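You operate a simulated robot arm through the tools that you are given. There is no shell and no other tool.

You are at the controls of a simulated robot arm. One attempt, no reset.

## Task
Push the table drawer shut. Turn the sensitivity dial to 3. Put the steel nut on the shelf of the side table. Put one of the small red cones from the top of the side table on the shelf of the side table. Take the yellow tray and leave it on the top of the side table. Put one of the bare red cones from the right end of the long steel table on the top of the checked table. Do these in any order. Set down upright: bare red cone.
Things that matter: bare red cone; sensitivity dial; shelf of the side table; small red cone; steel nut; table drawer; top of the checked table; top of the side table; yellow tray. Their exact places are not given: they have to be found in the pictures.

The check looks at the end state, three seconds after you hand in, the way a careful person would. Anything else that was tipped, shoved, dropped, spilled or broken makes it a failure.

## Robot
A 7-joint arm with a fingered hand on a trunk, on a base that moves. Base frame: it is fixed to the floor where the robot stands at the start and does not move with it; the origin is under the middle of the robot, x ahead of it, y to its left, z up. Readings come in mm, rad, newtons and seconds.
With the tool pointing down near the work surface it reaches from about 320 to 700 mm from the robot's upright axis, wherever it stands. Its first joint turns from -1.204 to 3.002 rad. Places, roughly: bare red cone (5x5x8 cm) [6900, 1400, 800]; sensitivity dial [5500, 4300, 1100]; shelf of the side table [7300, 5900, 600]; small red cone (6x6x13 cm) [7100, 5900, 900]; steel nut (3x4x2 cm) [7000, 5700, 900]; table drawer [-1900, 2300, 700]; top of the checked table [5100, 2600, 800]; top of the side table [7400, 5800, 900]; yellow tray [7250, 5500, 500]. Payload 3.4 kg.
The TCP is the grasp point between the finger pads, 25 mm short of the fingertips. In the tool frame z runs along the fingers and y along their closing line. The gripper opens to 88 mm; its body begins 29 mm behind the TCP. The gripper is a hand of 5 fingers: y runs from the thumb to the fingers, the wrist lies at [-13, -97, -162] in the tool frame.
Orientation is that of the tool frame in the base frame, as a unit quaternion [x, y, z, w]. With the fingers straight down and the wrist toward the robot, the tool's x, y and z point along [0, 1, 0], [1, 0, 0] and [0, 0, -1] of the base frame.

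## Interface
- The arm moves only by the tool arm_command. Its argument "increments" is a list of rows, each an object of numbers (a shift or turn left out is 0): "dx", "dy", "dz": the shift along the base's x, y, z in mm; "wx", "wy", "wz": the turn, a rotation vector about the base's x, y, z in rad. In form: [{"dx": .., "dy": .., "dz": .., "wx": .., "wy": .., "wz": ..}, ...]. A call has 1 to 20 rows; each row shifts and turns the commanded pose from where the row before left it. A row lasts 0.2 s, in which the tool goes at most 50 mm and 0.15 rad; a call with a longer step from one row to the next is refused whole. A pose out of reach is approached as far as the arm can. The call stops where the force on the tool passes 40 N (or 10 N more than at its start, if that is more) or the arm is blocked; 0.2 s more then pass. In this call time passes only in rows, and 0.2 s behind the last. The reply holds the time, the measured pose of the TCP, the force on the tool along the base axes, the opening and the grip force, in the units named above and with some noise, with the torque about the TCP (base axes, N m) and any sound that the robot's microphone picked up.
- Cameras (640 x 400 px; columns grow to the right, rows downward): "scene" is now at [137.3, -0.2, 1291.4]; the picture's right is [0.01, -1.00, -0.00], its down [-0.59, -0.01, -0.81] and it looks along [0.81, 0.01, -0.59] (base axes); focal length 252 px, centre (320, 200). "wrist" rides on the gripper at [59, -79, -105] in the tool frame; the picture's right is [-0.73, 0.32, -0.61], its down [-0.62, -0.68, 0.38] and it looks along [-0.29, 0.66, 0.70] (tool axes); focal length 234 px, centre (320, 200).
- capture(camera): a new picture of that camera. No time passes.
- raise_lower(by): slides the trunk up (or, below 0, down) by that many mm; the arm and the scene camera ride with it, the base frame stays. It gives what a move gives, with no picture.
- roll_base(legs): drives the robot by 1 to 6 legs, each [ahead, left, turn to the left] in mm, mm and rad, along the robot's own axes; the way and the turn of a leg run together, so that a leg with both is an arc; at most 1500 mm and 3.142 rad a leg. The arm and the cameras ride along, it lands a little off, and it stops where it bumps. It gives what a move gives.
- finger_targets(index, middle, ring, little, thumb_bend, thumb_turn): sets how far each is bent, from 0 (flat) to 1 (curled in); at 0.3 the hand is open as for a grip, at 0.7 the pads meet at the TCP. One left out holds its place. A second passes; each finger stops where it meets its share of the squeeze, and holds until it gets a number again. It is the only way to open and close the hand. It gives what a move gives, with no picture; readings hold the bend of each and the force on index, middle, ring, little, thumb and palm. thumb_turn goes from beside the hand (0) to across from the fingers (1), as for a grip.
- aim_head(pan, tilt): turns the head with the scene camera to pan (to the left, within 1.501 rad either way) and tilt (down, from -0.506 to 1.204), counted from straight ahead of the robot. It gives what a move gives.
- point_at(camera, pixels): there is no depth. For up to 12 entries [column, row, z] of the newest picture of that camera ("zoom" is the newest enlarged one), the place [x, y] in the base frame at which the ray of that pixel passes the height z, good to about 2 mm. No time passes.
- zoom(camera, box): a new picture of the part [left, top, right, bottom] of that camera's present view, enlarged. No time passes.
- sign_off(): hands the job in; it is judged then, once.

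Leave the gripper open and the arm clear of the work at the hand-in unless told otherwise.

The tools are called after "Emit:" as name(argument=value, ...) on one line, values as JSON. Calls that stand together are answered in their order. arm_command: Moves the arm, as the interface text tells. Its arguments: {"type":"object","properties":{"increments":{"type":"array","items":{"type":"object","properties":{"dx":{"type":"number"},"dy":{"type":"number"},"dz":{"type":"number"},"wx":{"type":"number"},"wy":{"type":"number"},"wz":{"type":"number"}}}}},"required":["increments"]} The other tools are called the same way: raise_lower (by) moves the trunk up or down; finger_targets (index, middle, ring, little, thumb_bend, thumb_turn) moves the fingers one by one; roll_base (legs) drives the base; aim_head (pan, tilt) turns the head that bears the scene camera; capture (camera) takes a picture; point_at (camera, pixels) gives the place at which the rays of pixels pass given heights; zoom (camera, box) takes an enlarged picture of a part of a camera's view; sign_off () hands the job in.

At the start:

```text
t: 0.0
tool_pos: [392.7, -45.3, 1031.9]
ee_rot: [0.707, 0.707, 0.001, -0.001]
contact_force: [-0.2, 0.1, -0.4]
ft_torque: [0.01, 0.02, -0.02]
gripper_width: 87.7
finger_force: 0.0
shape: jaw
bend: [0.3, 0.3, 0.3, 0.3, 0.3, 0.98]
finger forces: [0.0, 0.0, 0.0, 0.1, 0.0, 0.1]
trunk travel left (down, up): [-550.0, 390.0]
robot x, y, heading: [0.3, -2.4, 0.001]
head pan, tilt (commanded): [0.01, 0.627]
```

scene: 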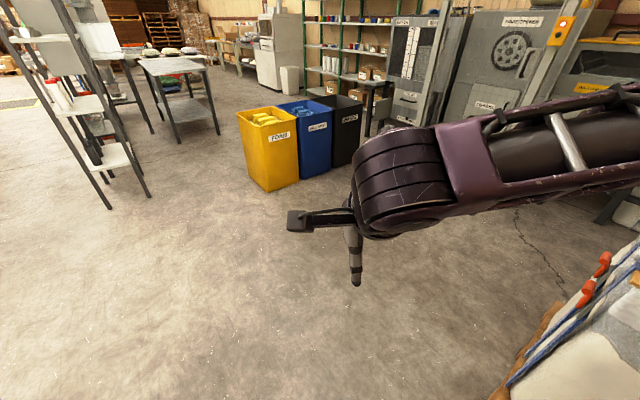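
wrist: 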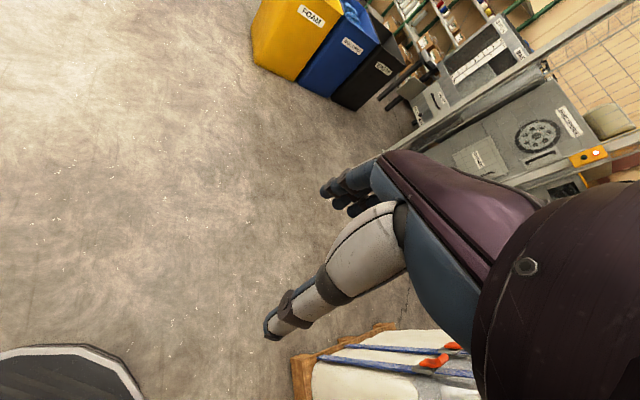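

I see a workshop: bins ahead, a table to the left-front, machines to the right. First I'll look around with the head to get my bearings.

Emit:
aim_head(pan=1.2, tilt=0.35)

```text
t: 1.4
tool_pos: [393.5, -45.2, 1032.7]
ee_rot: [0.708, 0.707, 0.0, -0.001]
contact_force: [0.0, -0.4, -0.4]
ft_torque: [-0.01, -0.01, 0.0]
gripper_width: 87.8
finger_force: 0.0
shape: jaw
bend: [0.3, 0.3, 0.3, 0.3, 0.3, 0.98]
finger forces: [0.0, 0.0, 0.0, 0.0, 0.0, 0.0]
trunk travel left (down, up): [-550.0, 390.0]
robot x, y, heading: [2.5, -2.6, 0.001]
head pan, tilt (commanded): [1.201, 0.351]
```

Head turned left; take a picture.

Emit:
capture(camera="scene")

```text
taken
```

scene: 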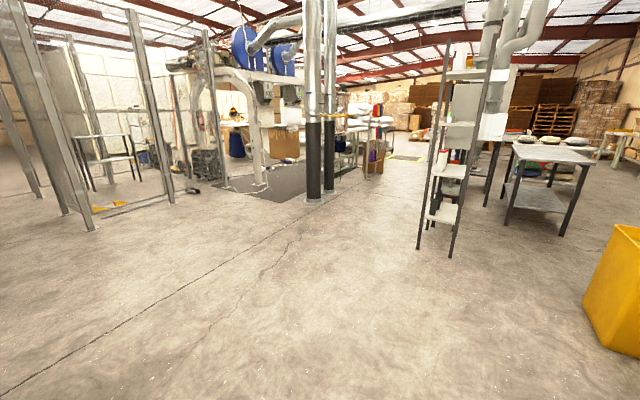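

I see a wide hall: a table in a cage at left (around column 100, row 150). The drawer table should be at the rear left. I'll look ahead level and further left.

Emit:
aim_head(pan=0.4, tilt=0.2)

Emit:
capture(camera="scene")

Emit:
aim_head(pan=-0.6, tilt=0.3)

Emit:
capture(camera="scene")

```text
t: 2.5
tool_pos: [392.3, -44.7, 1032.2]
ee_rot: [0.708, 0.706, 0.0, 0.0]
contact_force: [-0.7, 0.7, 0.0]
ft_torque: [0.0, 0.0, 0.02]
gripper_width: 87.7
finger_force: 0.0
shape: jaw
bend: [0.3, 0.3, 0.3, 0.3, 0.3, 0.98]
finger forces: [0.0, 0.1, 0.0, 0.0, 0.1, 0.0]
trunk travel left (down, up): [-550.0, 390.0]
robot x, y, heading: [-2.7, -1.5, -0.001]
head pan, tilt (commanded): [0.4, 0.201]
```

```text
taken
```

scene: 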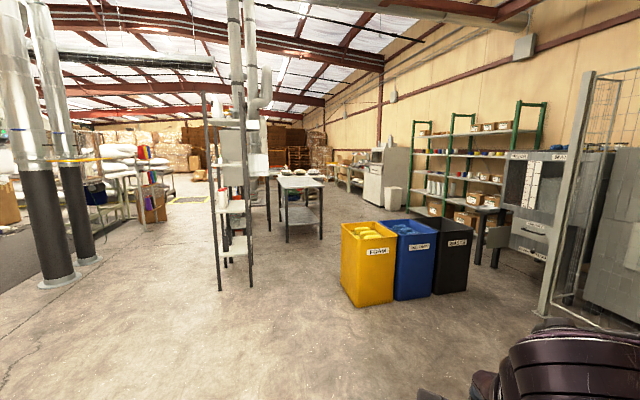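

```text
t: 3.8
tool_pos: [393.2, -44.1, 1032.7]
ee_rot: [0.708, 0.707, 0.001, -0.001]
contact_force: [0.3, -0.5, 0.3]
ft_torque: [0.02, -0.03, -0.01]
gripper_width: 87.8
finger_force: 0.0
shape: jaw
bend: [0.3, 0.3, 0.3, 0.3, 0.3, 0.98]
finger forces: [0.0, 0.0, 0.0, 0.1, 0.1, 0.0]
trunk travel left (down, up): [-550.0, 390.0]
robot x, y, heading: [1.1, -0.8, -0.0]
head pan, tilt (commanded): [-0.6, 0.3]
```

```text
taken
```

scene: 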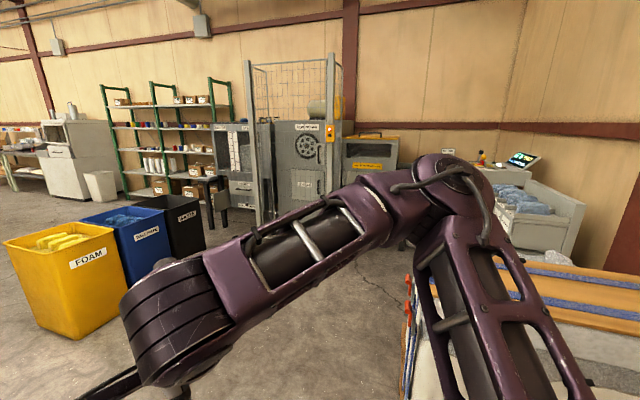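

The checked table seems to be the one at (300,185) of the earlier picture, direction ~0.48 rad. The drawer should be at a bearing of ~2.26 rad; I turn the head all the way left and look.

Emit:
aim_head(pan=1.5, tilt=0.3)

Emit:
capture(camera="scene")

```text
t: 5.8
tool_pos: [393.4, -42.7, 1032.6]
ee_rot: [0.707, 0.707, 0.001, 0.0]
contact_force: [-0.2, 0.2, -0.7]
ft_torque: [-0.02, -0.03, -0.01]
gripper_width: 87.6
finger_force: 0.1
shape: jaw
bend: [0.3, 0.3, 0.3, 0.3, 0.3, 0.98]
finger forces: [0.0, 0.0, 0.0, 0.1, 0.0, 0.0]
trunk travel left (down, up): [-550.0, 390.0]
robot x, y, heading: [2.3, 3.9, -0.002]
head pan, tilt (commanded): [1.499, 0.3]
```

```text
taken
```

scene: 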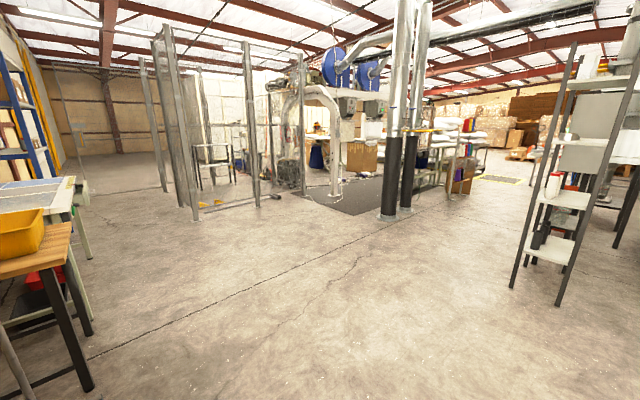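

A wood-topped table with a yellow bin shows at the left edge (30,240). I turn the base left on the spot by 1.4 rad and look at it.

Emit:
roll_base(legs=[[0, 0, 1.4]])

Emit:
aim_head(pan=0.8, tilt=0.5)

Emit:
capture(camera="scene")

```text
t: 9.6
tool_pos: [109.6, 379.7, 1033.3]
ee_rot: [0.087, 0.996, 0.001, -0.001]
contact_force: [0.6, -0.3, -0.7]
ft_torque: [-0.01, -0.01, -0.02]
gripper_width: 87.5
finger_force: 0.0
shape: jaw
bend: [0.3, 0.3, 0.3, 0.3, 0.3, 0.98]
finger forces: [0.1, 0.0, 0.1, 0.0, 0.0, 0.0]
trunk travel left (down, up): [-550.0, 390.0]
robot x, y, heading: [2.2, -0.8, 1.401]
head pan, tilt (commanded): [1.499, 0.3]
```

```text
t: 10.7
tool_pos: [111.1, 380.0, 1031.8]
ee_rot: [0.086, 0.996, 0.0, -0.001]
contact_force: [0.3, -1.0, 0.3]
ft_torque: [-0.05, 0.02, 0.01]
gripper_width: 87.4
finger_force: 0.0
shape: jaw
bend: [0.3, 0.3, 0.3, 0.3, 0.3, 0.98]
finger forces: [0.0, 0.0, 0.1, 0.1, 0.2, 0.0]
trunk travel left (down, up): [-550.0, 390.0]
robot x, y, heading: [-1.5, 1.4, 1.401]
head pan, tilt (commanded): [0.799, 0.499]
```

```text
taken
```

scene: 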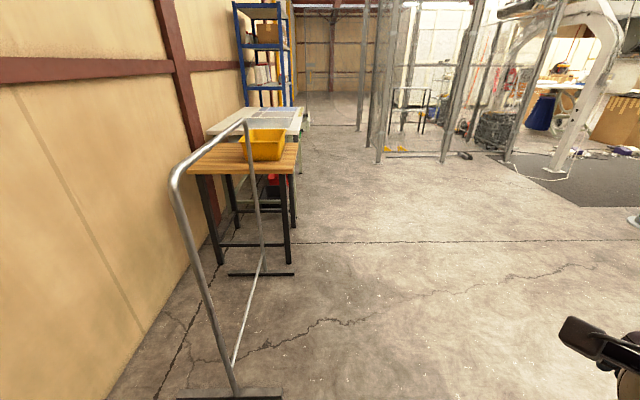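

The wood-topped table is at (240,160), with a second light-topped bench behind it at (260,120) and a rail stand before it. Zoom in to find the drawer.

Emit:
zoom(camera="scene", box=[160, 80, 352, 280])

Emit:
point_at(camera="scene", pixels=[[240, 175, 700], [300, 145, 750], [290, 263, 0], [262, 270, 0], [280, 395, 0], [235, 395, 0], [300, 190, 700], [293, 272, 0]])

```text
2.00 times, centred on (256, 180) of scene
```

zoom: 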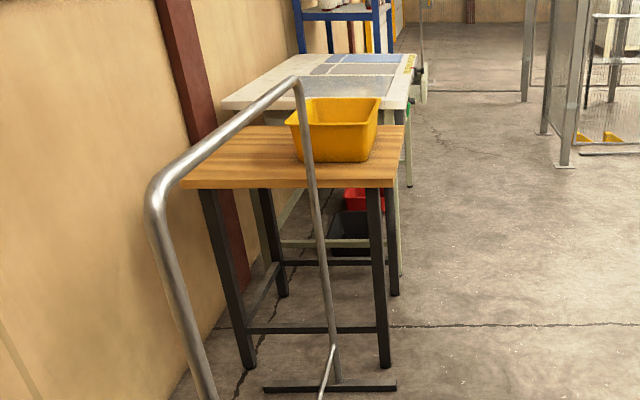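

```text
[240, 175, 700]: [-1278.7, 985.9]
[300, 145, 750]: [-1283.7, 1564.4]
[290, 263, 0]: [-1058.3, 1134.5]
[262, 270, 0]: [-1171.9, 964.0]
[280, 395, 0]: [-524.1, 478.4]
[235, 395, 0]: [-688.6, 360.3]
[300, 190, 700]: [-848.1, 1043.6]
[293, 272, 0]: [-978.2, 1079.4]
```

The drawer is probably in the second (light-topped) bench, on its right (aisle) side. I measure the bench's corners and aisle edges.

Emit:
point_at(camera="zoom", pixels=[[408, 108, 780], [415, 55, 780], [222, 106, 780], [402, 275, 0], [410, 186, 0], [418, 100, 600], [388, 365, 0], [395, 293, 0], [250, 365, 0], [283, 295, 0]])

Emit:
zoom(camera="scene", box=[224, 90, 320, 150])

```text
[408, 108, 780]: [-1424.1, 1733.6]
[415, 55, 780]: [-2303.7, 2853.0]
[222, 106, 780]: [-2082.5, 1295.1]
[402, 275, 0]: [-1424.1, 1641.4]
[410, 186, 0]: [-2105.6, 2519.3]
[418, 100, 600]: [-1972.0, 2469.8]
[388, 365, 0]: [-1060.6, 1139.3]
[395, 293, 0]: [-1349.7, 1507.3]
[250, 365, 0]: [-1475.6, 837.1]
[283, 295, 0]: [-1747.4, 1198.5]
```

```text
6.67 times, centred on (272, 120) of scene
```

zoom: 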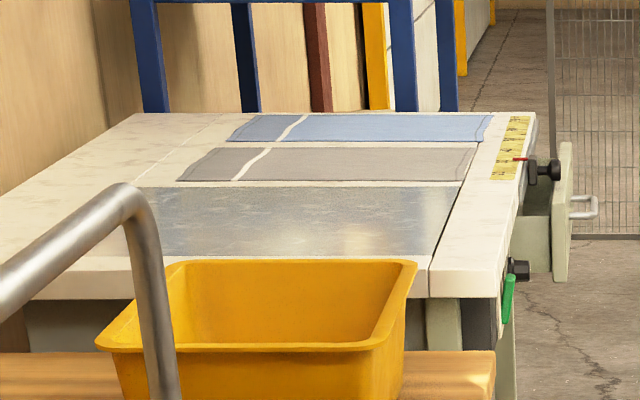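

Now it's clear: the bench has an open drawer sticking into the aisle, with its front panel at zoom (563,210) and handle at (585,207). I measure it.

Emit:
point_at(camera="zoom", pixels=[[585, 207, 700], [585, 207, 680], [563, 207, 700], [563, 280, 620], [567, 145, 760], [508, 310, 780], [530, 115, 780], [515, 265, 720]])

```text
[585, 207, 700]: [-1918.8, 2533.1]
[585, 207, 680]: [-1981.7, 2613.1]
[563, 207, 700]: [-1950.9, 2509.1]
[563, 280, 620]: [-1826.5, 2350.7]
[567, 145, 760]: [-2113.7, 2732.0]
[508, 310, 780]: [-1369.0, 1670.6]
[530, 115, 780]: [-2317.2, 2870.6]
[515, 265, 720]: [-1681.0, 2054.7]
```

Before driving, I check where the cage posts stand (scene (380,163), (443,163)) and the rail stand's foot.

Emit:
point_at(camera="scene", pixels=[[378, 163, 0], [444, 163, 0], [362, 131, 0], [506, 166, 0], [291, 275, 0], [285, 392, 0], [570, 172, 0], [500, 178, 0]])

```text
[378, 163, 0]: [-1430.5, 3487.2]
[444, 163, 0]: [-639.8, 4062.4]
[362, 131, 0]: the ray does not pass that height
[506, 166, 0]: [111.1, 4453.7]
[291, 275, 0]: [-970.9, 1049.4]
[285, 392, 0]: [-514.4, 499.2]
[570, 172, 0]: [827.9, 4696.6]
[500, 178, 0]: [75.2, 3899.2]
```

The nearest cage post is at (-1430, 3487); the aisle is free. I drive ahead 1500, then obliquely to about (-900, 2700), turn to face the bench (heading about 3.81 rad).

Emit:
roll_base(legs=[[1500, 0, 0], [504, 672, 0], [504, 672, 0], [0, 0, 2.407]])

Emit:
aim_head(pan=0.0, tilt=0.6)

Emit:
capture(camera="scene")

```text
t: 32.1
tool_pos: [-1271.3, 2459.9, 1032.5]
ee_rot: [0.908, -0.42, 0.0, 0.001]
contact_force: [-0.6, -0.2, 0.2]
ft_torque: [0.0, 0.0, 0.0]
gripper_width: 87.7
finger_force: 0.0
shape: jaw
bend: [0.3, 0.3, 0.3, 0.3, 0.3, 0.98]
finger forces: [0.0, 0.0, 0.0, 0.0, 0.0, 0.0]
trunk travel left (down, up): [-550.0, 390.0]
robot x, y, heading: [-945.9, 2682.7, -2.44]
head pan, tilt (commanded): [0.799, 0.499]
```

```text
t: 33.2
tool_pos: [-1271.1, 2459.9, 1032.5]
ee_rot: [0.907, -0.42, 0.001, 0.0]
contact_force: [-0.1, 0.2, -0.5]
ft_torque: [0.0, -0.03, 0.0]
gripper_width: 88.1
finger_force: 0.1
shape: jaw
bend: [0.3, 0.3, 0.3, 0.3, 0.3, 0.98]
finger forces: [0.0, 0.0, 0.1, 0.1, 0.0, 0.0]
trunk travel left (down, up): [-550.0, 390.0]
robot x, y, heading: [-946.2, 2680.6, -2.438]
head pan, tilt (commanded): [0.0, 0.6]
```

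```text
taken
```

scene: 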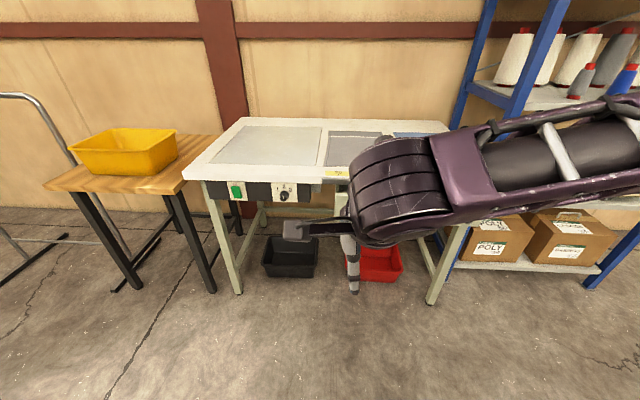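

The bench is in view; the open drawer is hidden behind the hand around (390,200). I take a wrist picture and a zoom.

Emit:
capture(camera="wrist")

Emit:
zoom(camera="scene", box=[180, 110, 460, 290])

Emit:
point_at(camera="scene", pixels=[[184, 171, 780], [448, 124, 780], [237, 292, 0], [430, 303, 0], [320, 180, 780], [330, 180, 780]])

```text
taken
```

wrist: 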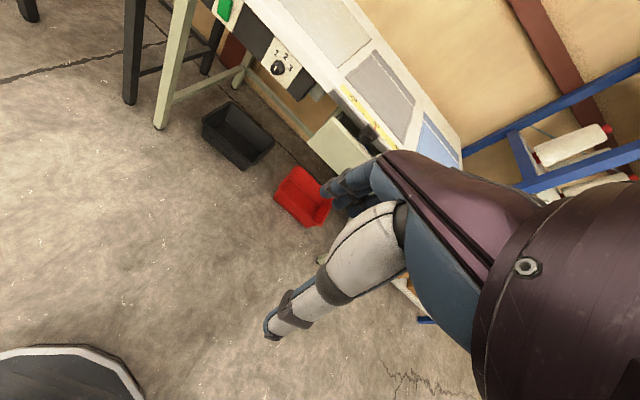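

```text
2.22 times, centred on (320, 200) of scene
```

zoom: 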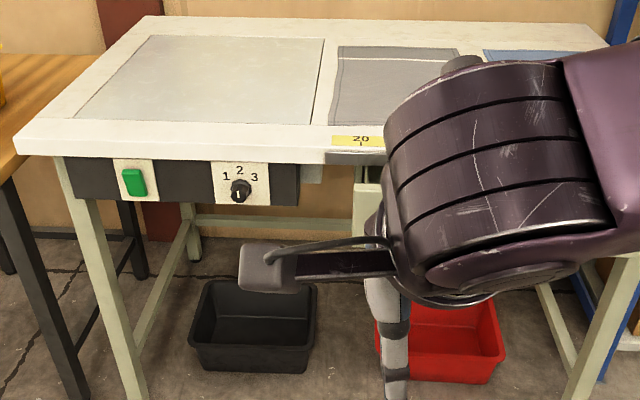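

```text
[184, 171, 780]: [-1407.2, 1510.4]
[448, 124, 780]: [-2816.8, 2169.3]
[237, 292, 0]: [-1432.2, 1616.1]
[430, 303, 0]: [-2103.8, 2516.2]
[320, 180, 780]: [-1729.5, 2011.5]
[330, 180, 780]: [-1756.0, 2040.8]
```

The hand hides the drawer. I shift the arm 300 mm to the robot's left at height to clear the view.

Emit:
arm_command(increments=[{"dx": 27.7, "dy": -32.7}, {"dx": 27.7, "dy": -32.7}, {"dx": 27.7, "dy": -32.7}, {"dx": 27.7, "dy": -32.7}, {"dx": 27.7, "dy": -32.7}, {"dx": 27.7, "dy": -32.7}, {"dx": 27.7, "dy": -32.7}, {"dx": 27.7, "dy": -32.7}])

Emit:
capture(camera="scene")

```text
t: 35.0
tool_pos: [-1092.0, 2227.8, 1045.5]
ee_rot: [0.901, -0.434, 0.016, 0.006]
contact_force: [0.5, 0.3, 0.3]
ft_torque: [-0.04, 0.0, 0.01]
gripper_width: 87.6
finger_force: 0.0
shape: jaw
bend: [0.3, 0.3, 0.3, 0.3, 0.3, 0.98]
finger forces: [0.0, 0.1, 0.0, 0.1, 0.0, 0.1]
out of reach, approached as far as the arm can: row 8
trunk travel left (down, up): [-550.0, 390.0]
robot x, y, heading: [-940.8, 2683.1, -2.437]
head pan, tilt (commanded): [0.0, 0.6]
```

```text
taken
```

scene: 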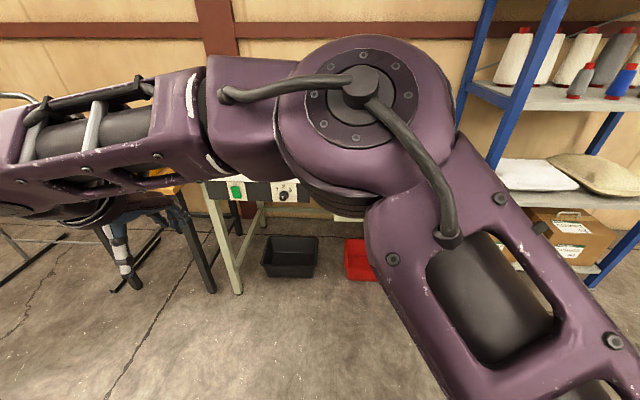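

That put the elbow in the way. I move the arm back, then turn the base right 0.6 rad and pan the head left 0.6 so the drawer shows clear of the arm.

Emit:
arm_command(increments=[{"dx": -25.6, "dy": 33.1, "dz": -1.8}, {"dx": -25.6, "dy": 33.1, "dz": -1.8}, {"dx": -25.6, "dy": 33.1, "dz": -1.8}, {"dx": -25.6, "dy": 33.1, "dz": -1.8}, {"dx": -25.6, "dy": 33.1, "dz": -1.8}, {"dx": -25.6, "dy": 33.1, "dz": -1.8}, {"dx": -25.6, "dy": 33.1, "dz": -1.8}])

Emit:
roll_base(legs=[[0, 0, -0.6]])

Emit:
aim_head(pan=0.7, tilt=0.6)

Emit:
capture(camera="scene")

```text
t: 36.6
tool_pos: [-1256.1, 2459.9, 1021.6]
ee_rot: [0.907, -0.421, 0.001, 0.002]
contact_force: [0.4, 0.8, 0.1]
ft_torque: [0.0, -0.01, 0.0]
gripper_width: 87.6
finger_force: 0.0
shape: jaw
bend: [0.3, 0.3, 0.3, 0.3, 0.3, 0.98]
finger forces: [0.0, 0.0, 0.1, 0.1, 0.1, 0.0]
trunk travel left (down, up): [-550.0, 390.0]
robot x, y, heading: [-939.9, 2681.6, -2.432]
head pan, tilt (commanded): [0.0, 0.6]
```

```text
t: 38.7
tool_pos: [-1325.5, 2674.6, 1020.6]
ee_rot: [0.743, -0.67, 0.001, 0.0]
contact_force: [-0.4, 1.1, -0.4]
ft_torque: [-0.02, 0.02, 0.02]
gripper_width: 87.6
finger_force: 0.0
shape: jaw
bend: [0.3, 0.3, 0.3, 0.3, 0.3, 0.98]
finger forces: [0.0, 0.0, 0.0, 0.1, 0.1, 0.1]
trunk travel left (down, up): [-550.0, 390.0]
robot x, y, heading: [-940.7, 2681.3, -3.035]
head pan, tilt (commanded): [0.0, 0.6]
```

```text
t: 39.7
tool_pos: [-1326.1, 2673.7, 1022.0]
ee_rot: [0.743, -0.669, 0.001, 0.0]
contact_force: [0.5, 0.5, -0.2]
ft_torque: [0.0, 0.01, -0.03]
gripper_width: 87.9
finger_force: 0.0
shape: jaw
bend: [0.3, 0.3, 0.3, 0.3, 0.3, 0.98]
finger forces: [0.0, 0.1, 0.0, 0.0, 0.0, 0.0]
trunk travel left (down, up): [-550.0, 390.0]
robot x, y, heading: [-942.8, 2679.9, -3.038]
head pan, tilt (commanded): [0.7, 0.6]
```

```text
taken
```

scene: 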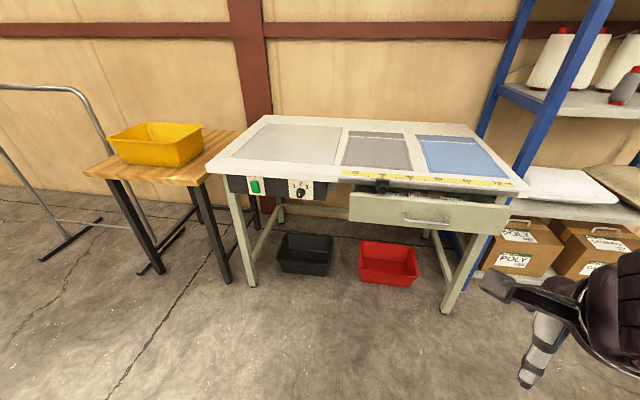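

Now the open drawer is plain: front panel spanning about (350–510, 192–235) with a handle at (427,218). Zoom.

Emit:
zoom(camera="scene", box=[320, 150, 544, 290])

```text
2.86 times, centred on (432, 220) of scene
```

zoom: 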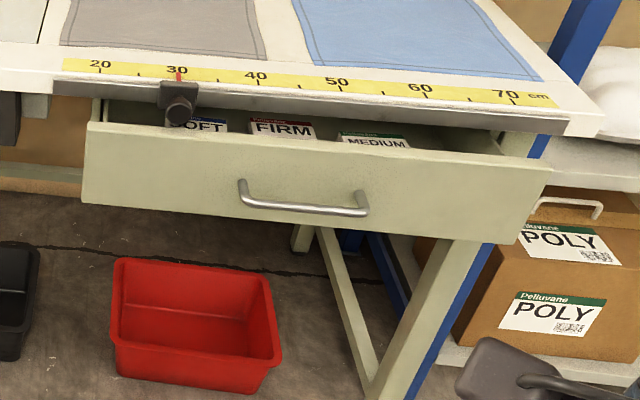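

The panel and its handle are clear; a ruler stop sits above it at zoom (178,100), which I must not touch. I measure the panel's rays at two heights to work out its position.

Emit:
point_at(camera="zoom", pixels=[[92, 122, 700], [92, 122, 800], [83, 200, 600], [83, 200, 700], [550, 170, 700], [550, 170, 800], [515, 243, 600], [515, 243, 700], [305, 210, 600], [305, 210, 700], [178, 118, 700], [178, 118, 800]])

Emit:
point_at(camera="zoom", pixels=[[568, 128, 800], [568, 128, 750], [50, 90, 800], [50, 90, 750], [320, 160, 700], [320, 160, 600], [597, 128, 800], [597, 128, 750]])

```text
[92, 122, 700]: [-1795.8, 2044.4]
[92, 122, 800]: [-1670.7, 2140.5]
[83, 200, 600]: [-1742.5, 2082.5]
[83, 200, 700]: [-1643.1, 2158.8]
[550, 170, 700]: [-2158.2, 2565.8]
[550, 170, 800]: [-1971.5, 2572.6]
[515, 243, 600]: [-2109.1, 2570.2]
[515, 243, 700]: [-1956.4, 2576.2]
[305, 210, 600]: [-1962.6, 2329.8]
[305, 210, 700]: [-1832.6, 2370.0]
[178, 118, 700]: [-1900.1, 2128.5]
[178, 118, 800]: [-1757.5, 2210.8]
```

```text
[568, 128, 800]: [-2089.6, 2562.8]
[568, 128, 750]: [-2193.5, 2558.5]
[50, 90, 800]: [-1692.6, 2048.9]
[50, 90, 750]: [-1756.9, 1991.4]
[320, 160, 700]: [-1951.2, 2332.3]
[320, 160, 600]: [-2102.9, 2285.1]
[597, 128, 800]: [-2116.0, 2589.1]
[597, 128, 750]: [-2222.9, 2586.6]
```

From both views: the drawer panel runs from about (-1669,2140) to (-1993,2573), z 675–795, handle at z≈722, bench normal (0.80,0.60). I face the bench squarely (heading -2.50) and stand so the hand is in front of the handle.

Emit:
roll_base(legs=[[0, 0, 0.538], [340, -228, 0]])

```text
t: 43.8
tool_pos: [-1674.1, 2452.1, 1021.1]
ee_rot: [0.895, -0.447, 0.001, 0.0]
contact_force: [-0.5, 0.2, -1.3]
ft_torque: [0.0, -0.02, -0.02]
gripper_width: 87.6
finger_force: 0.0
shape: jaw
bend: [0.3, 0.3, 0.3, 0.3, 0.3, 0.98]
finger forces: [0.0, 0.1, 0.1, 0.0, 0.0, 0.1]
trunk travel left (down, up): [-550.0, 390.0]
robot x, y, heading: [-1348.5, 2657.3, -2.496]
head pan, tilt (commanded): [0.7, 0.6]
```

Robot is square to the bench with the TCP in front of the handle line. I make a fist and pitch the hand so the knuckles point forward.

Emit:
finger_targets(index=1.0, middle=1.0, ring=1.0, little=1.0)

Emit:
arm_command(increments=[{"wx": -0.0895, "wy": 0.119}, {"wx": -0.0895, "wy": 0.119}, {"wx": -0.0895, "wy": 0.119}, {"wx": -0.0895, "wy": 0.119}, {"wx": -0.0895, "wy": 0.119}, {"wx": -0.0895, "wy": 0.119}, {"wx": -0.0895, "wy": 0.119}, {"wx": -0.0895, "wy": 0.119}, {"wx": -0.0895, "wy": 0.119}, {"wx": -0.0895, "wy": 0.119}])

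Emit:
aim_head(pan=0.2, tilt=0.9)

Emit:
capture(camera="scene")

Emit:
capture(camera="wrist")

```text
t: 44.8
tool_pos: [-1672.6, 2452.2, 1021.2]
ee_rot: [0.895, -0.446, 0.001, 0.001]
contact_force: [-1.1, 0.9, 0.6]
ft_torque: [0.0, 0.01, -0.02]
gripper_width: 52.9
finger_force: 0.1
shape: fingers
bend: [1.0, 1.0, 1.0, 1.0, 0.3, 0.98]
finger forces: [0.0, 0.1, 0.0, 0.0, 0.1, 0.1]
trunk travel left (down, up): [-550.0, 390.0]
robot x, y, heading: [-1351.7, 2657.7, -2.496]
head pan, tilt (commanded): [0.7, 0.6]
```

```text
t: 47.0
tool_pos: [-1665.2, 2386.3, 1094.3]
ee_rot: [0.782, -0.388, -0.221, 0.435]
contact_force: [-0.6, -0.3, 0.7]
ft_torque: [0.02, -0.03, 0.01]
gripper_width: 52.8
finger_force: 0.0
shape: fingers
bend: [1.0, 1.0, 1.0, 1.0, 0.3, 0.98]
finger forces: [0.0, 0.1, 0.0, 0.0, 0.1, 0.0]
out of reach, approached as far as the arm can: row 2, 3, 4, 5, 6, 7, 8, 9, 10
trunk travel left (down, up): [-550.0, 390.0]
robot x, y, heading: [-1352.0, 2656.1, -2.496]
head pan, tilt (commanded): [0.7, 0.6]
```

```text
t: 47.9
tool_pos: [-1665.4, 2387.6, 1094.0]
ee_rot: [0.782, -0.389, -0.221, 0.435]
contact_force: [0.2, 0.1, -0.6]
ft_torque: [0.0, -0.05, 0.07]
gripper_width: 52.8
finger_force: 0.0
shape: fingers
bend: [1.0, 1.0, 1.0, 1.0, 0.3, 0.98]
finger forces: [0.0, 0.0, 0.0, 0.0, 0.0, 0.0]
trunk travel left (down, up): [-550.0, 390.0]
robot x, y, heading: [-1350.9, 2655.9, -2.492]
head pan, tilt (commanded): [0.201, 0.901]
```

```text
taken
```

scene: 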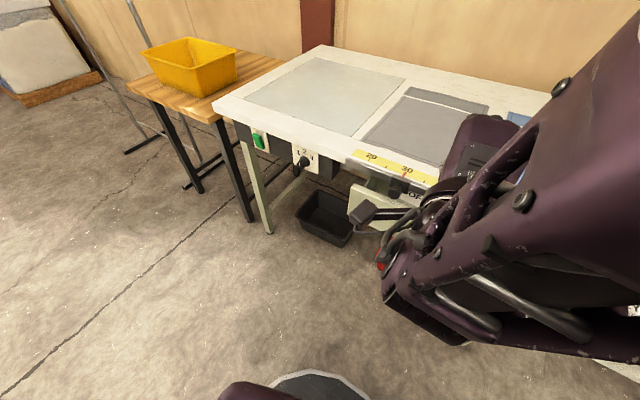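

```text
taken
```

wrist: 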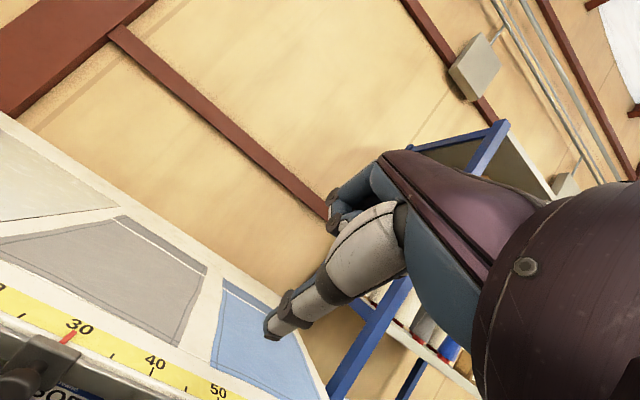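

The hand reached a tilt of ~1.0 rad, which suffices: the knuckles lead. I shift it 70 mm right along the bench to see how the commanded pose behaves.

Emit:
arm_command(increments=[{"dx": -21, "dy": 28}, {"dx": -21, "dy": 28}])

```text
t: 48.5
tool_pos: [-1712.5, 2397.8, 1098.7]
ee_rot: [0.781, -0.388, -0.222, 0.436]
contact_force: [-0.3, -0.8, -0.4]
ft_torque: [0.02, 0.01, -0.04]
gripper_width: 52.8
finger_force: 0.0
shape: fingers
bend: [1.0, 1.0, 1.0, 1.0, 0.3, 0.98]
finger forces: [0.1, 0.1, 0.1, 0.0, 0.0, 0.0]
out of reach, approached as far as the arm can: row 1, 2
trunk travel left (down, up): [-550.0, 390.0]
robot x, y, heading: [-1349.7, 2654.5, -2.496]
head pan, tilt (commanded): [0.201, 0.901]
```

The hand is at n≈63, with the handle at about -22. I back off 80 mm for margin and lower the trunk by 400 so the knuckles are at handle height.

Emit:
roll_base(legs=[[-80, 0, 0]])

Emit:
raise_lower(by=-400)

Emit:
aim_head(pan=0.3, tilt=0.6)

Emit:
capture(camera="scene")

Emit:
capture(camera="wrist")

```text
t: 49.6
tool_pos: [-1648.2, 2445.8, 1098.7]
ee_rot: [0.781, -0.389, -0.222, 0.435]
contact_force: [-0.7, 0.1, -0.3]
ft_torque: [-0.03, -0.03, 0.03]
gripper_width: 52.4
finger_force: 0.0
shape: fingers
bend: [1.0, 1.0, 1.0, 1.0, 0.3, 0.98]
finger forces: [0.1, 0.0, 0.1, 0.0, 0.0, 0.1]
trunk travel left (down, up): [-550.0, 390.0]
robot x, y, heading: [-1284.0, 2706.0, -2.499]
head pan, tilt (commanded): [0.201, 0.901]
```

```text
t: 53.4
tool_pos: [-1649.7, 2446.7, 699.3]
ee_rot: [0.781, -0.389, -0.221, 0.435]
contact_force: [-0.8, -0.7, 0.4]
ft_torque: [0.01, 0.01, -0.01]
gripper_width: 52.8
finger_force: 0.1
shape: fingers
bend: [1.0, 1.0, 1.0, 1.0, 0.3, 0.98]
finger forces: [0.1, 0.1, 0.0, 0.1, 0.1, 0.0]
trunk travel left (down, up): [-150.0, 790.0]
robot x, y, heading: [-1289.1, 2704.9, -2.495]
head pan, tilt (commanded): [0.201, 0.901]
```

```text
t: 54.2
tool_pos: [-1649.7, 2446.4, 697.4]
ee_rot: [0.782, -0.39, -0.221, 0.434]
contact_force: [0.4, -0.1, 0.6]
ft_torque: [-0.02, -0.02, 0.0]
gripper_width: 52.8
finger_force: 0.1
shape: fingers
bend: [1.0, 1.0, 1.0, 1.0, 0.3, 0.98]
finger forces: [0.0, 0.0, 0.1, 0.0, 0.0, 0.1]
trunk travel left (down, up): [-150.0, 790.0]
robot x, y, heading: [-1287.1, 2704.9, -2.495]
head pan, tilt (commanded): [0.3, 0.6]
```

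```text
taken
```

scene: 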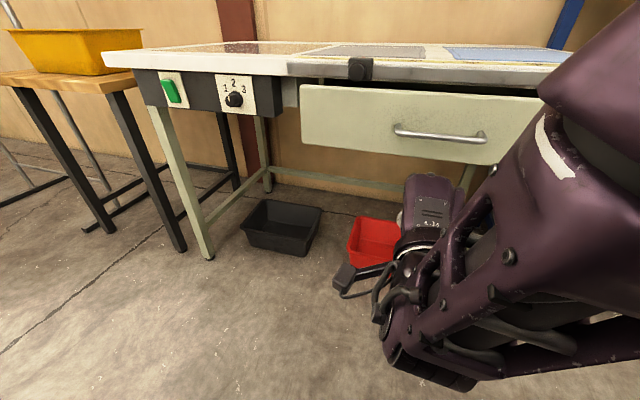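

```text
taken
```

wrist: 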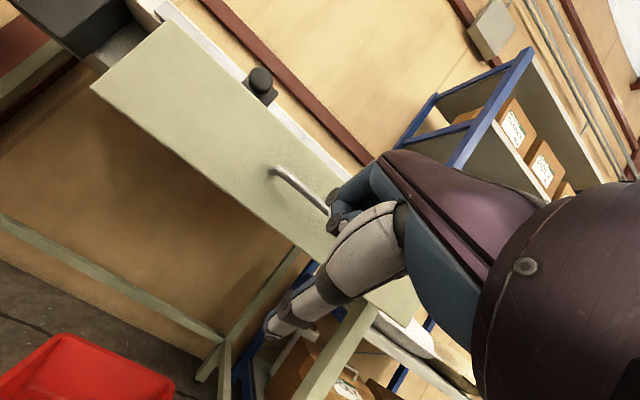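

The knuckles are lined up with the handle. I advance toward the bench in small steps.

Emit:
arm_command(increments=[{"dx": -16, "dy": -12}, {"dx": -16, "dy": -12}, {"dx": -16, "dy": -12}, {"dx": -16, "dy": -12}, {"dx": -16, "dy": -12}])

Emit:
capture(camera="wrist")

Emit:
capture(camera="scene")

```text
t: 55.4
tool_pos: [-1727.2, 2384.6, 701.7]
ee_rot: [0.781, -0.389, -0.222, 0.435]
contact_force: [0.1, -0.5, -0.1]
ft_torque: [0.0, 0.03, 0.0]
gripper_width: 52.8
finger_force: 0.1
shape: fingers
bend: [1.0, 1.0, 1.0, 1.0, 0.3, 0.98]
finger forces: [0.0, 0.0, 0.1, 0.0, 0.0, 0.0]
out of reach, approached as far as the arm can: row 1
trunk travel left (down, up): [-150.0, 790.0]
robot x, y, heading: [-1287.9, 2701.1, -2.493]
head pan, tilt (commanded): [0.3, 0.6]
```

```text
taken
```

wrist: 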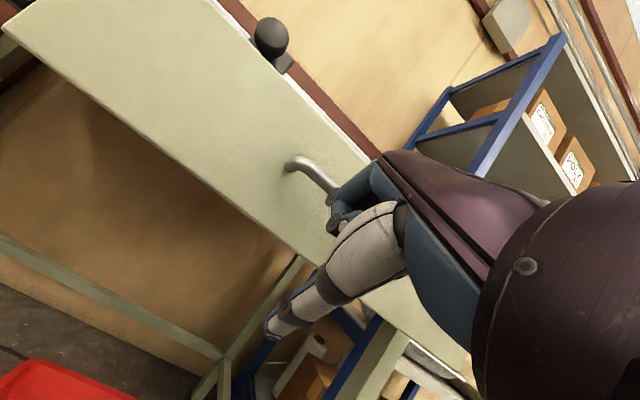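

```text
taken
```

scene: 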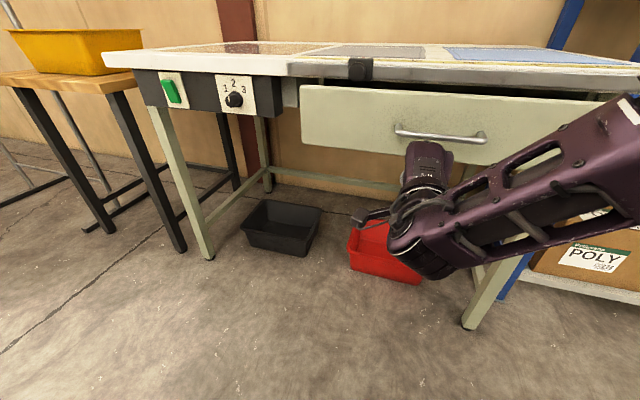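

Closer; the knuckles are about to meet the handle. I keep pushing slowly, watching the force.

Emit:
arm_command(increments=[{"dx": -8, "dy": -6}, {"dx": -8, "dy": -6}, {"dx": -8, "dy": -6}, {"dx": -8, "dy": -6}, {"dx": -8, "dy": -6}])

Emit:
capture(camera="wrist")

Emit:
capture(camera="scene")

```text
t: 56.6
tool_pos: [-1767.9, 2353.6, 703.1]
ee_rot: [0.781, -0.39, -0.222, 0.435]
contact_force: [-0.1, -0.2, -0.8]
ft_torque: [-0.04, 0.02, 0.0]
gripper_width: 52.6
finger_force: 0.1
shape: fingers
bend: [1.0, 1.0, 1.0, 1.0, 0.3, 0.98]
finger forces: [0.0, 0.1, 0.0, 0.0, 0.0, 0.1]
trunk travel left (down, up): [-150.0, 790.0]
robot x, y, heading: [-1281.6, 2706.2, -2.5]
head pan, tilt (commanded): [0.3, 0.6]
```

```text
taken
```

wrist: 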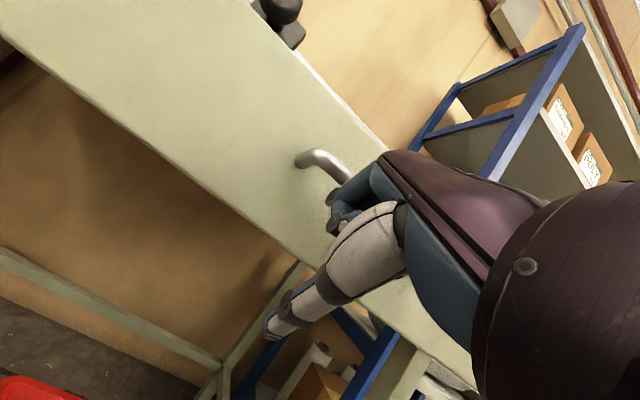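

```text
taken
```

scene: 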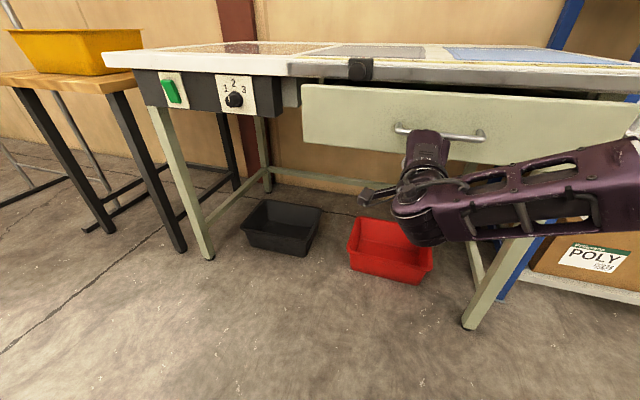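

No contact yet at n≈-9. Continue in 8–10 mm steps.

Emit:
arm_command(increments=[{"dx": -8, "dy": -6}, {"dx": -8, "dy": -6}, {"dx": -8, "dy": -6}, {"dx": -8, "dy": -6}])

Emit:
capture(camera="wrist")

Emit:
capture(camera="scene")

```text
t: 57.6
tool_pos: [-1799.6, 2328.7, 701.6]
ee_rot: [0.781, -0.388, -0.221, 0.436]
contact_force: [-0.8, -0.2, -0.2]
ft_torque: [0.0, 0.02, 0.0]
gripper_width: 53.0
finger_force: 0.0
shape: fingers
bend: [1.0, 1.0, 1.0, 1.0, 0.3, 0.98]
finger forces: [0.1, 0.0, 0.1, 0.1, 0.1, 0.0]
trunk travel left (down, up): [-150.0, 790.0]
robot x, y, heading: [-1288.1, 2705.8, -2.497]
head pan, tilt (commanded): [0.3, 0.6]
```

```text
taken
```

wrist: 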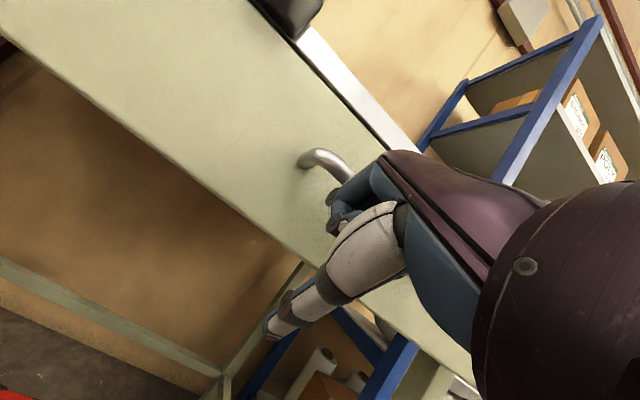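

```text
taken
```

scene: 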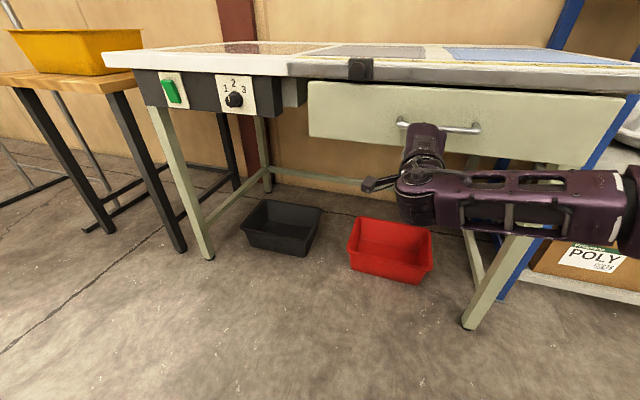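

The panel is moving in (its left edge went from column 301 to 308). I continue pushing.

Emit:
arm_command(increments=[{"dx": -8, "dy": -6}, {"dx": -8, "dy": -6}, {"dx": -8, "dy": -6}, {"dx": -8, "dy": -6}, {"dx": -8, "dy": -6}])

Emit:
capture(camera="scene")

Emit:
capture(camera="wrist")

```text
t: 58.8
tool_pos: [-1840.4, 2300.8, 702.2]
ee_rot: [0.782, -0.389, -0.221, 0.435]
contact_force: [0.0, 0.5, 0.3]
ft_torque: [0.0, 0.01, 0.01]
gripper_width: 52.5
finger_force: 0.1
shape: fingers
bend: [1.0, 1.0, 1.0, 1.0, 0.3, 0.98]
finger forces: [0.0, 0.1, 0.0, 0.0, 0.0, 0.1]
trunk travel left (down, up): [-150.0, 790.0]
robot x, y, heading: [-1281.0, 2706.3, -2.494]
head pan, tilt (commanded): [0.3, 0.6]
```

```text
taken
```

scene: 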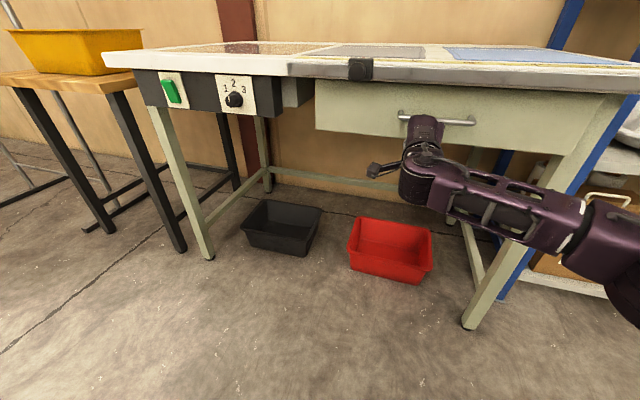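

```text
taken
```

wrist: 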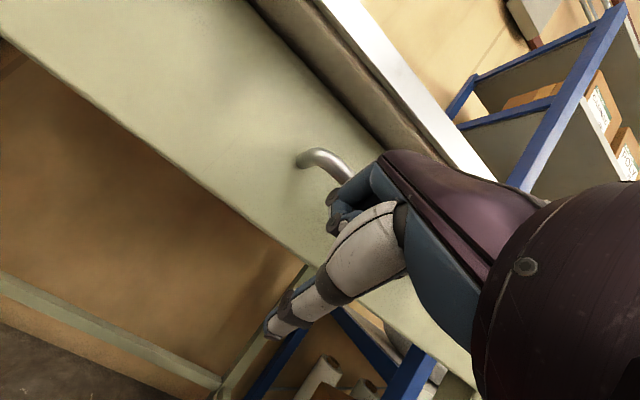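

The drawer is sliding under the bench top. The arm is near its reach limit, so I draw back 120 mm, drive the base 150 mm closer and go on.

Emit:
arm_command(increments=[{"dx": 16, "dy": 12}, {"dx": 16, "dy": 12}, {"dx": 16, "dy": 12}, {"dx": 16, "dy": 12}, {"dx": 16, "dy": 12}, {"dx": 16, "dy": 12}, {"dx": 16, "dy": 12}, {"dx": 16, "dy": 12}])

Emit:
capture(camera="scene")

```text
t: 60.6
tool_pos: [-1710.8, 2397.5, 702.9]
ee_rot: [0.781, -0.39, -0.222, 0.435]
contact_force: [0.3, -0.8, -0.1]
ft_torque: [-0.03, 0.0, 0.01]
gripper_width: 52.8
finger_force: 0.2
shape: fingers
bend: [1.0, 1.0, 1.0, 1.0, 0.3, 0.98]
finger forces: [0.0, 0.0, 0.0, 0.1, 0.0, 0.0]
trunk travel left (down, up): [-150.0, 790.0]
robot x, y, heading: [-1287.4, 2708.1, -2.491]
head pan, tilt (commanded): [0.3, 0.6]
```

```text
taken
```

scene: 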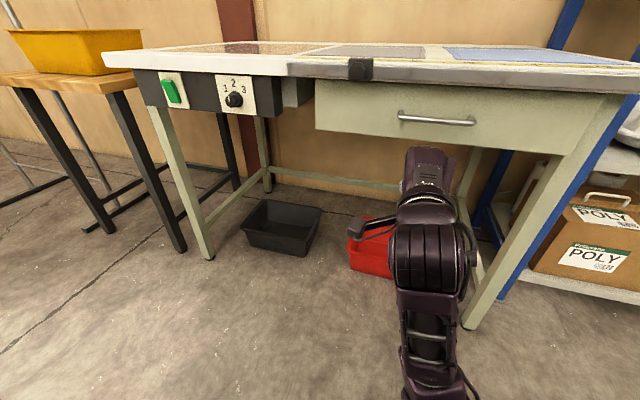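

The drawer stays in. I zoom on it to judge whether it's fully shut.

Emit:
zoom(camera="scene", box=[270, 40, 430, 140])

Emit:
point_at(camera="scene", pixels=[[316, 130, 675], [316, 130, 685], [552, 158, 675], [360, 72, 800], [570, 72, 800], [280, 117, 690]])

```text
4.00 times, centred on (350, 90) of scene
```

zoom: 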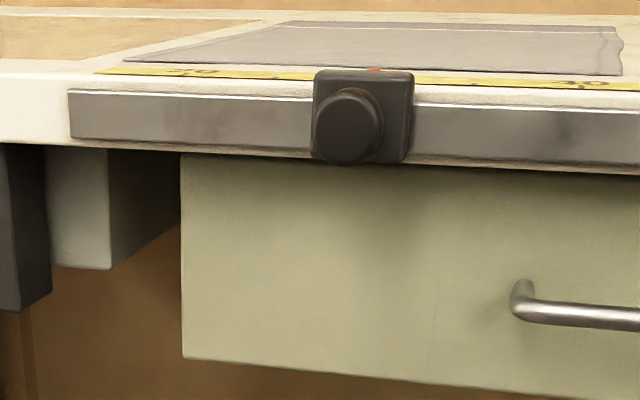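

```text
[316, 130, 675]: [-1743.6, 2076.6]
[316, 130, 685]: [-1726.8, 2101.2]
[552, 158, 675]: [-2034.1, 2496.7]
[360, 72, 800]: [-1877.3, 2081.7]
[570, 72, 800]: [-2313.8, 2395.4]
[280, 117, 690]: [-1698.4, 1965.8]
```

The panel front is now at n≈-155 (moved ~98 mm). I'm not sure it's against its stop, so I drive 120 mm closer and push until there is resistance.

Emit:
roll_base(legs=[[120, 0, 0]])

Emit:
arm_command(increments=[{"dx": -8, "dy": -6}, {"dx": -8, "dy": -6}, {"dx": -8, "dy": -6}, {"dx": -8, "dy": -6}, {"dx": -8, "dy": -6}, {"dx": -8, "dy": -6}])

Emit:
capture(camera="scene")

```text
t: 61.8
tool_pos: [-1806.8, 2326.1, 701.1]
ee_rot: [0.781, -0.389, -0.222, 0.435]
contact_force: [0.4, 0.5, 0.7]
ft_torque: [0.01, 0.02, -0.02]
gripper_width: 52.9
finger_force: 0.0
shape: fingers
bend: [1.0, 1.0, 1.0, 1.0, 0.3, 0.98]
finger forces: [0.1, 0.0, 0.0, 0.0, 0.0, 0.0]
trunk travel left (down, up): [-150.0, 790.0]
robot x, y, heading: [-1383.8, 2630.6, -2.497]
head pan, tilt (commanded): [0.3, 0.6]
```

```text
t: 63.2
tool_pos: [-1854.6, 2288.8, 702.7]
ee_rot: [0.781, -0.389, -0.221, 0.435]
contact_force: [0.6, 0.1, 0.6]
ft_torque: [-0.05, 0.02, 0.0]
gripper_width: 52.9
finger_force: 0.1
shape: fingers
bend: [1.0, 1.0, 1.0, 1.0, 0.3, 0.98]
finger forces: [0.0, 0.1, 0.0, 0.1, 0.1, 0.0]
trunk travel left (down, up): [-150.0, 790.0]
robot x, y, heading: [-1383.2, 2631.6, -2.495]
head pan, tilt (commanded): [0.3, 0.6]
```

```text
taken
```

scene: 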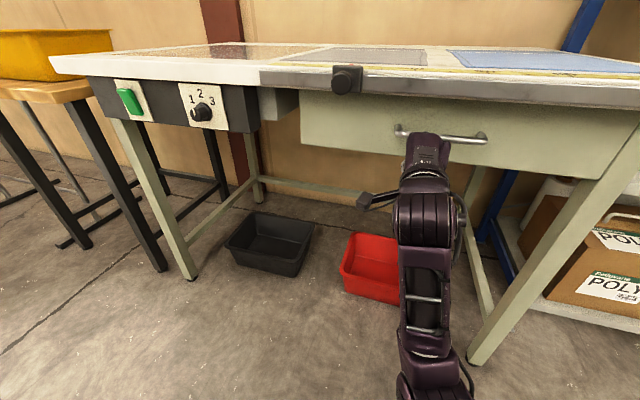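

Still no resistance (n of TCP≈-117). Continue.

Emit:
arm_command(increments=[{"dx": -8, "dy": -6}, {"dx": -8, "dy": -6}, {"dx": -8, "dy": -6}, {"dx": -8, "dy": -6}])

Emit:
capture(camera="scene")

Emit:
point_at(camera="scene", pixels=[[301, 143, 675], [600, 178, 675]])

```text
t: 63.7
tool_pos: [-1860.7, 2286.4, 703.4]
ee_rot: [0.782, -0.389, -0.221, 0.435]
contact_force: [22.0, 20.2, -12.4]
ft_torque: [-0.72, 0.76, -0.09]
gripper_width: 53.5
finger_force: 15.9
shape: fingers
bend: [1.0, 1.0, 1.0, 1.0, 0.3, 0.98]
finger forces: [9.7, 21.0, 0.0, 0.0, 0.0, 0.0]
trunk travel left (down, up): [-150.0, 790.0]
robot x, y, heading: [-1379.8, 2632.7, -2.494]
head pan, tilt (commanded): [0.3, 0.6]
stopped in row 2: the force on the tool passed its limit at 49 N (the readings are from after the stop); the commanded pose is now the measured one
```

```text
taken
```

scene: 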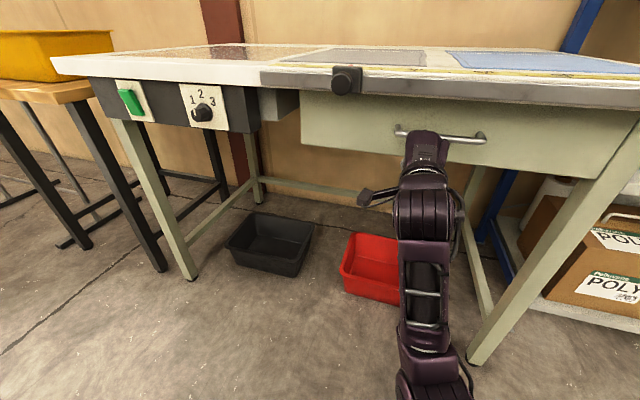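

```text
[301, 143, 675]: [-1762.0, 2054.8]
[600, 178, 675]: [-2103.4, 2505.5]
```

The force jumped to ~49 N: the drawer is against its stop, with the panel flush with the leg line (n≈-183). I draw the hand back and check.

Emit:
arm_command(increments=[{"dx": 16, "dy": 12}, {"dx": 16, "dy": 12}, {"dx": 16, "dy": 12}, {"dx": 16, "dy": 12}, {"dx": 16, "dy": 12}, {"dx": 16, "dy": 12}, {"dx": 16, "dy": 12}])

Emit:
roll_base(legs=[[-250, 0, 0]])

Emit:
capture(camera="scene")

```text
t: 65.5
tool_pos: [-1774.6, 2379.5, 722.9]
ee_rot: [0.751, -0.384, -0.293, 0.452]
contact_force: [-0.1, 0.7, -0.2]
ft_torque: [0.01, 0.02, -0.02]
gripper_width: 52.8
finger_force: 0.0
shape: fingers
bend: [1.0, 1.0, 1.0, 1.0, 0.3, 0.98]
finger forces: [0.1, 0.0, 0.0, 0.0, 0.0, 0.1]
out of reach, approached as far as the arm can: row 7
trunk travel left (down, up): [-150.0, 790.0]
robot x, y, heading: [-1382.0, 2630.8, -2.499]
head pan, tilt (commanded): [0.3, 0.6]
stopped in row 7: the arm was blocked; the commanded pose is now the measured one
```

```text
t: 67.3
tool_pos: [-1575.1, 2529.7, 723.2]
ee_rot: [0.751, -0.385, -0.294, 0.449]
contact_force: [-1.1, 0.3, 0.1]
ft_torque: [-0.03, 0.0, -0.01]
gripper_width: 52.6
finger_force: 0.1
shape: fingers
bend: [1.0, 1.0, 1.0, 1.0, 0.3, 0.98]
finger forces: [0.0, 0.0, 0.1, 0.0, 0.1, 0.0]
trunk travel left (down, up): [-150.0, 790.0]
robot x, y, heading: [-1182.9, 2784.7, -2.501]
head pan, tilt (commanded): [0.3, 0.6]
```

```text
taken
```

scene: 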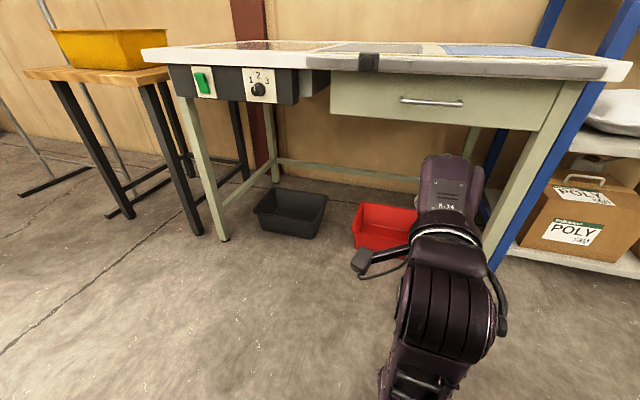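

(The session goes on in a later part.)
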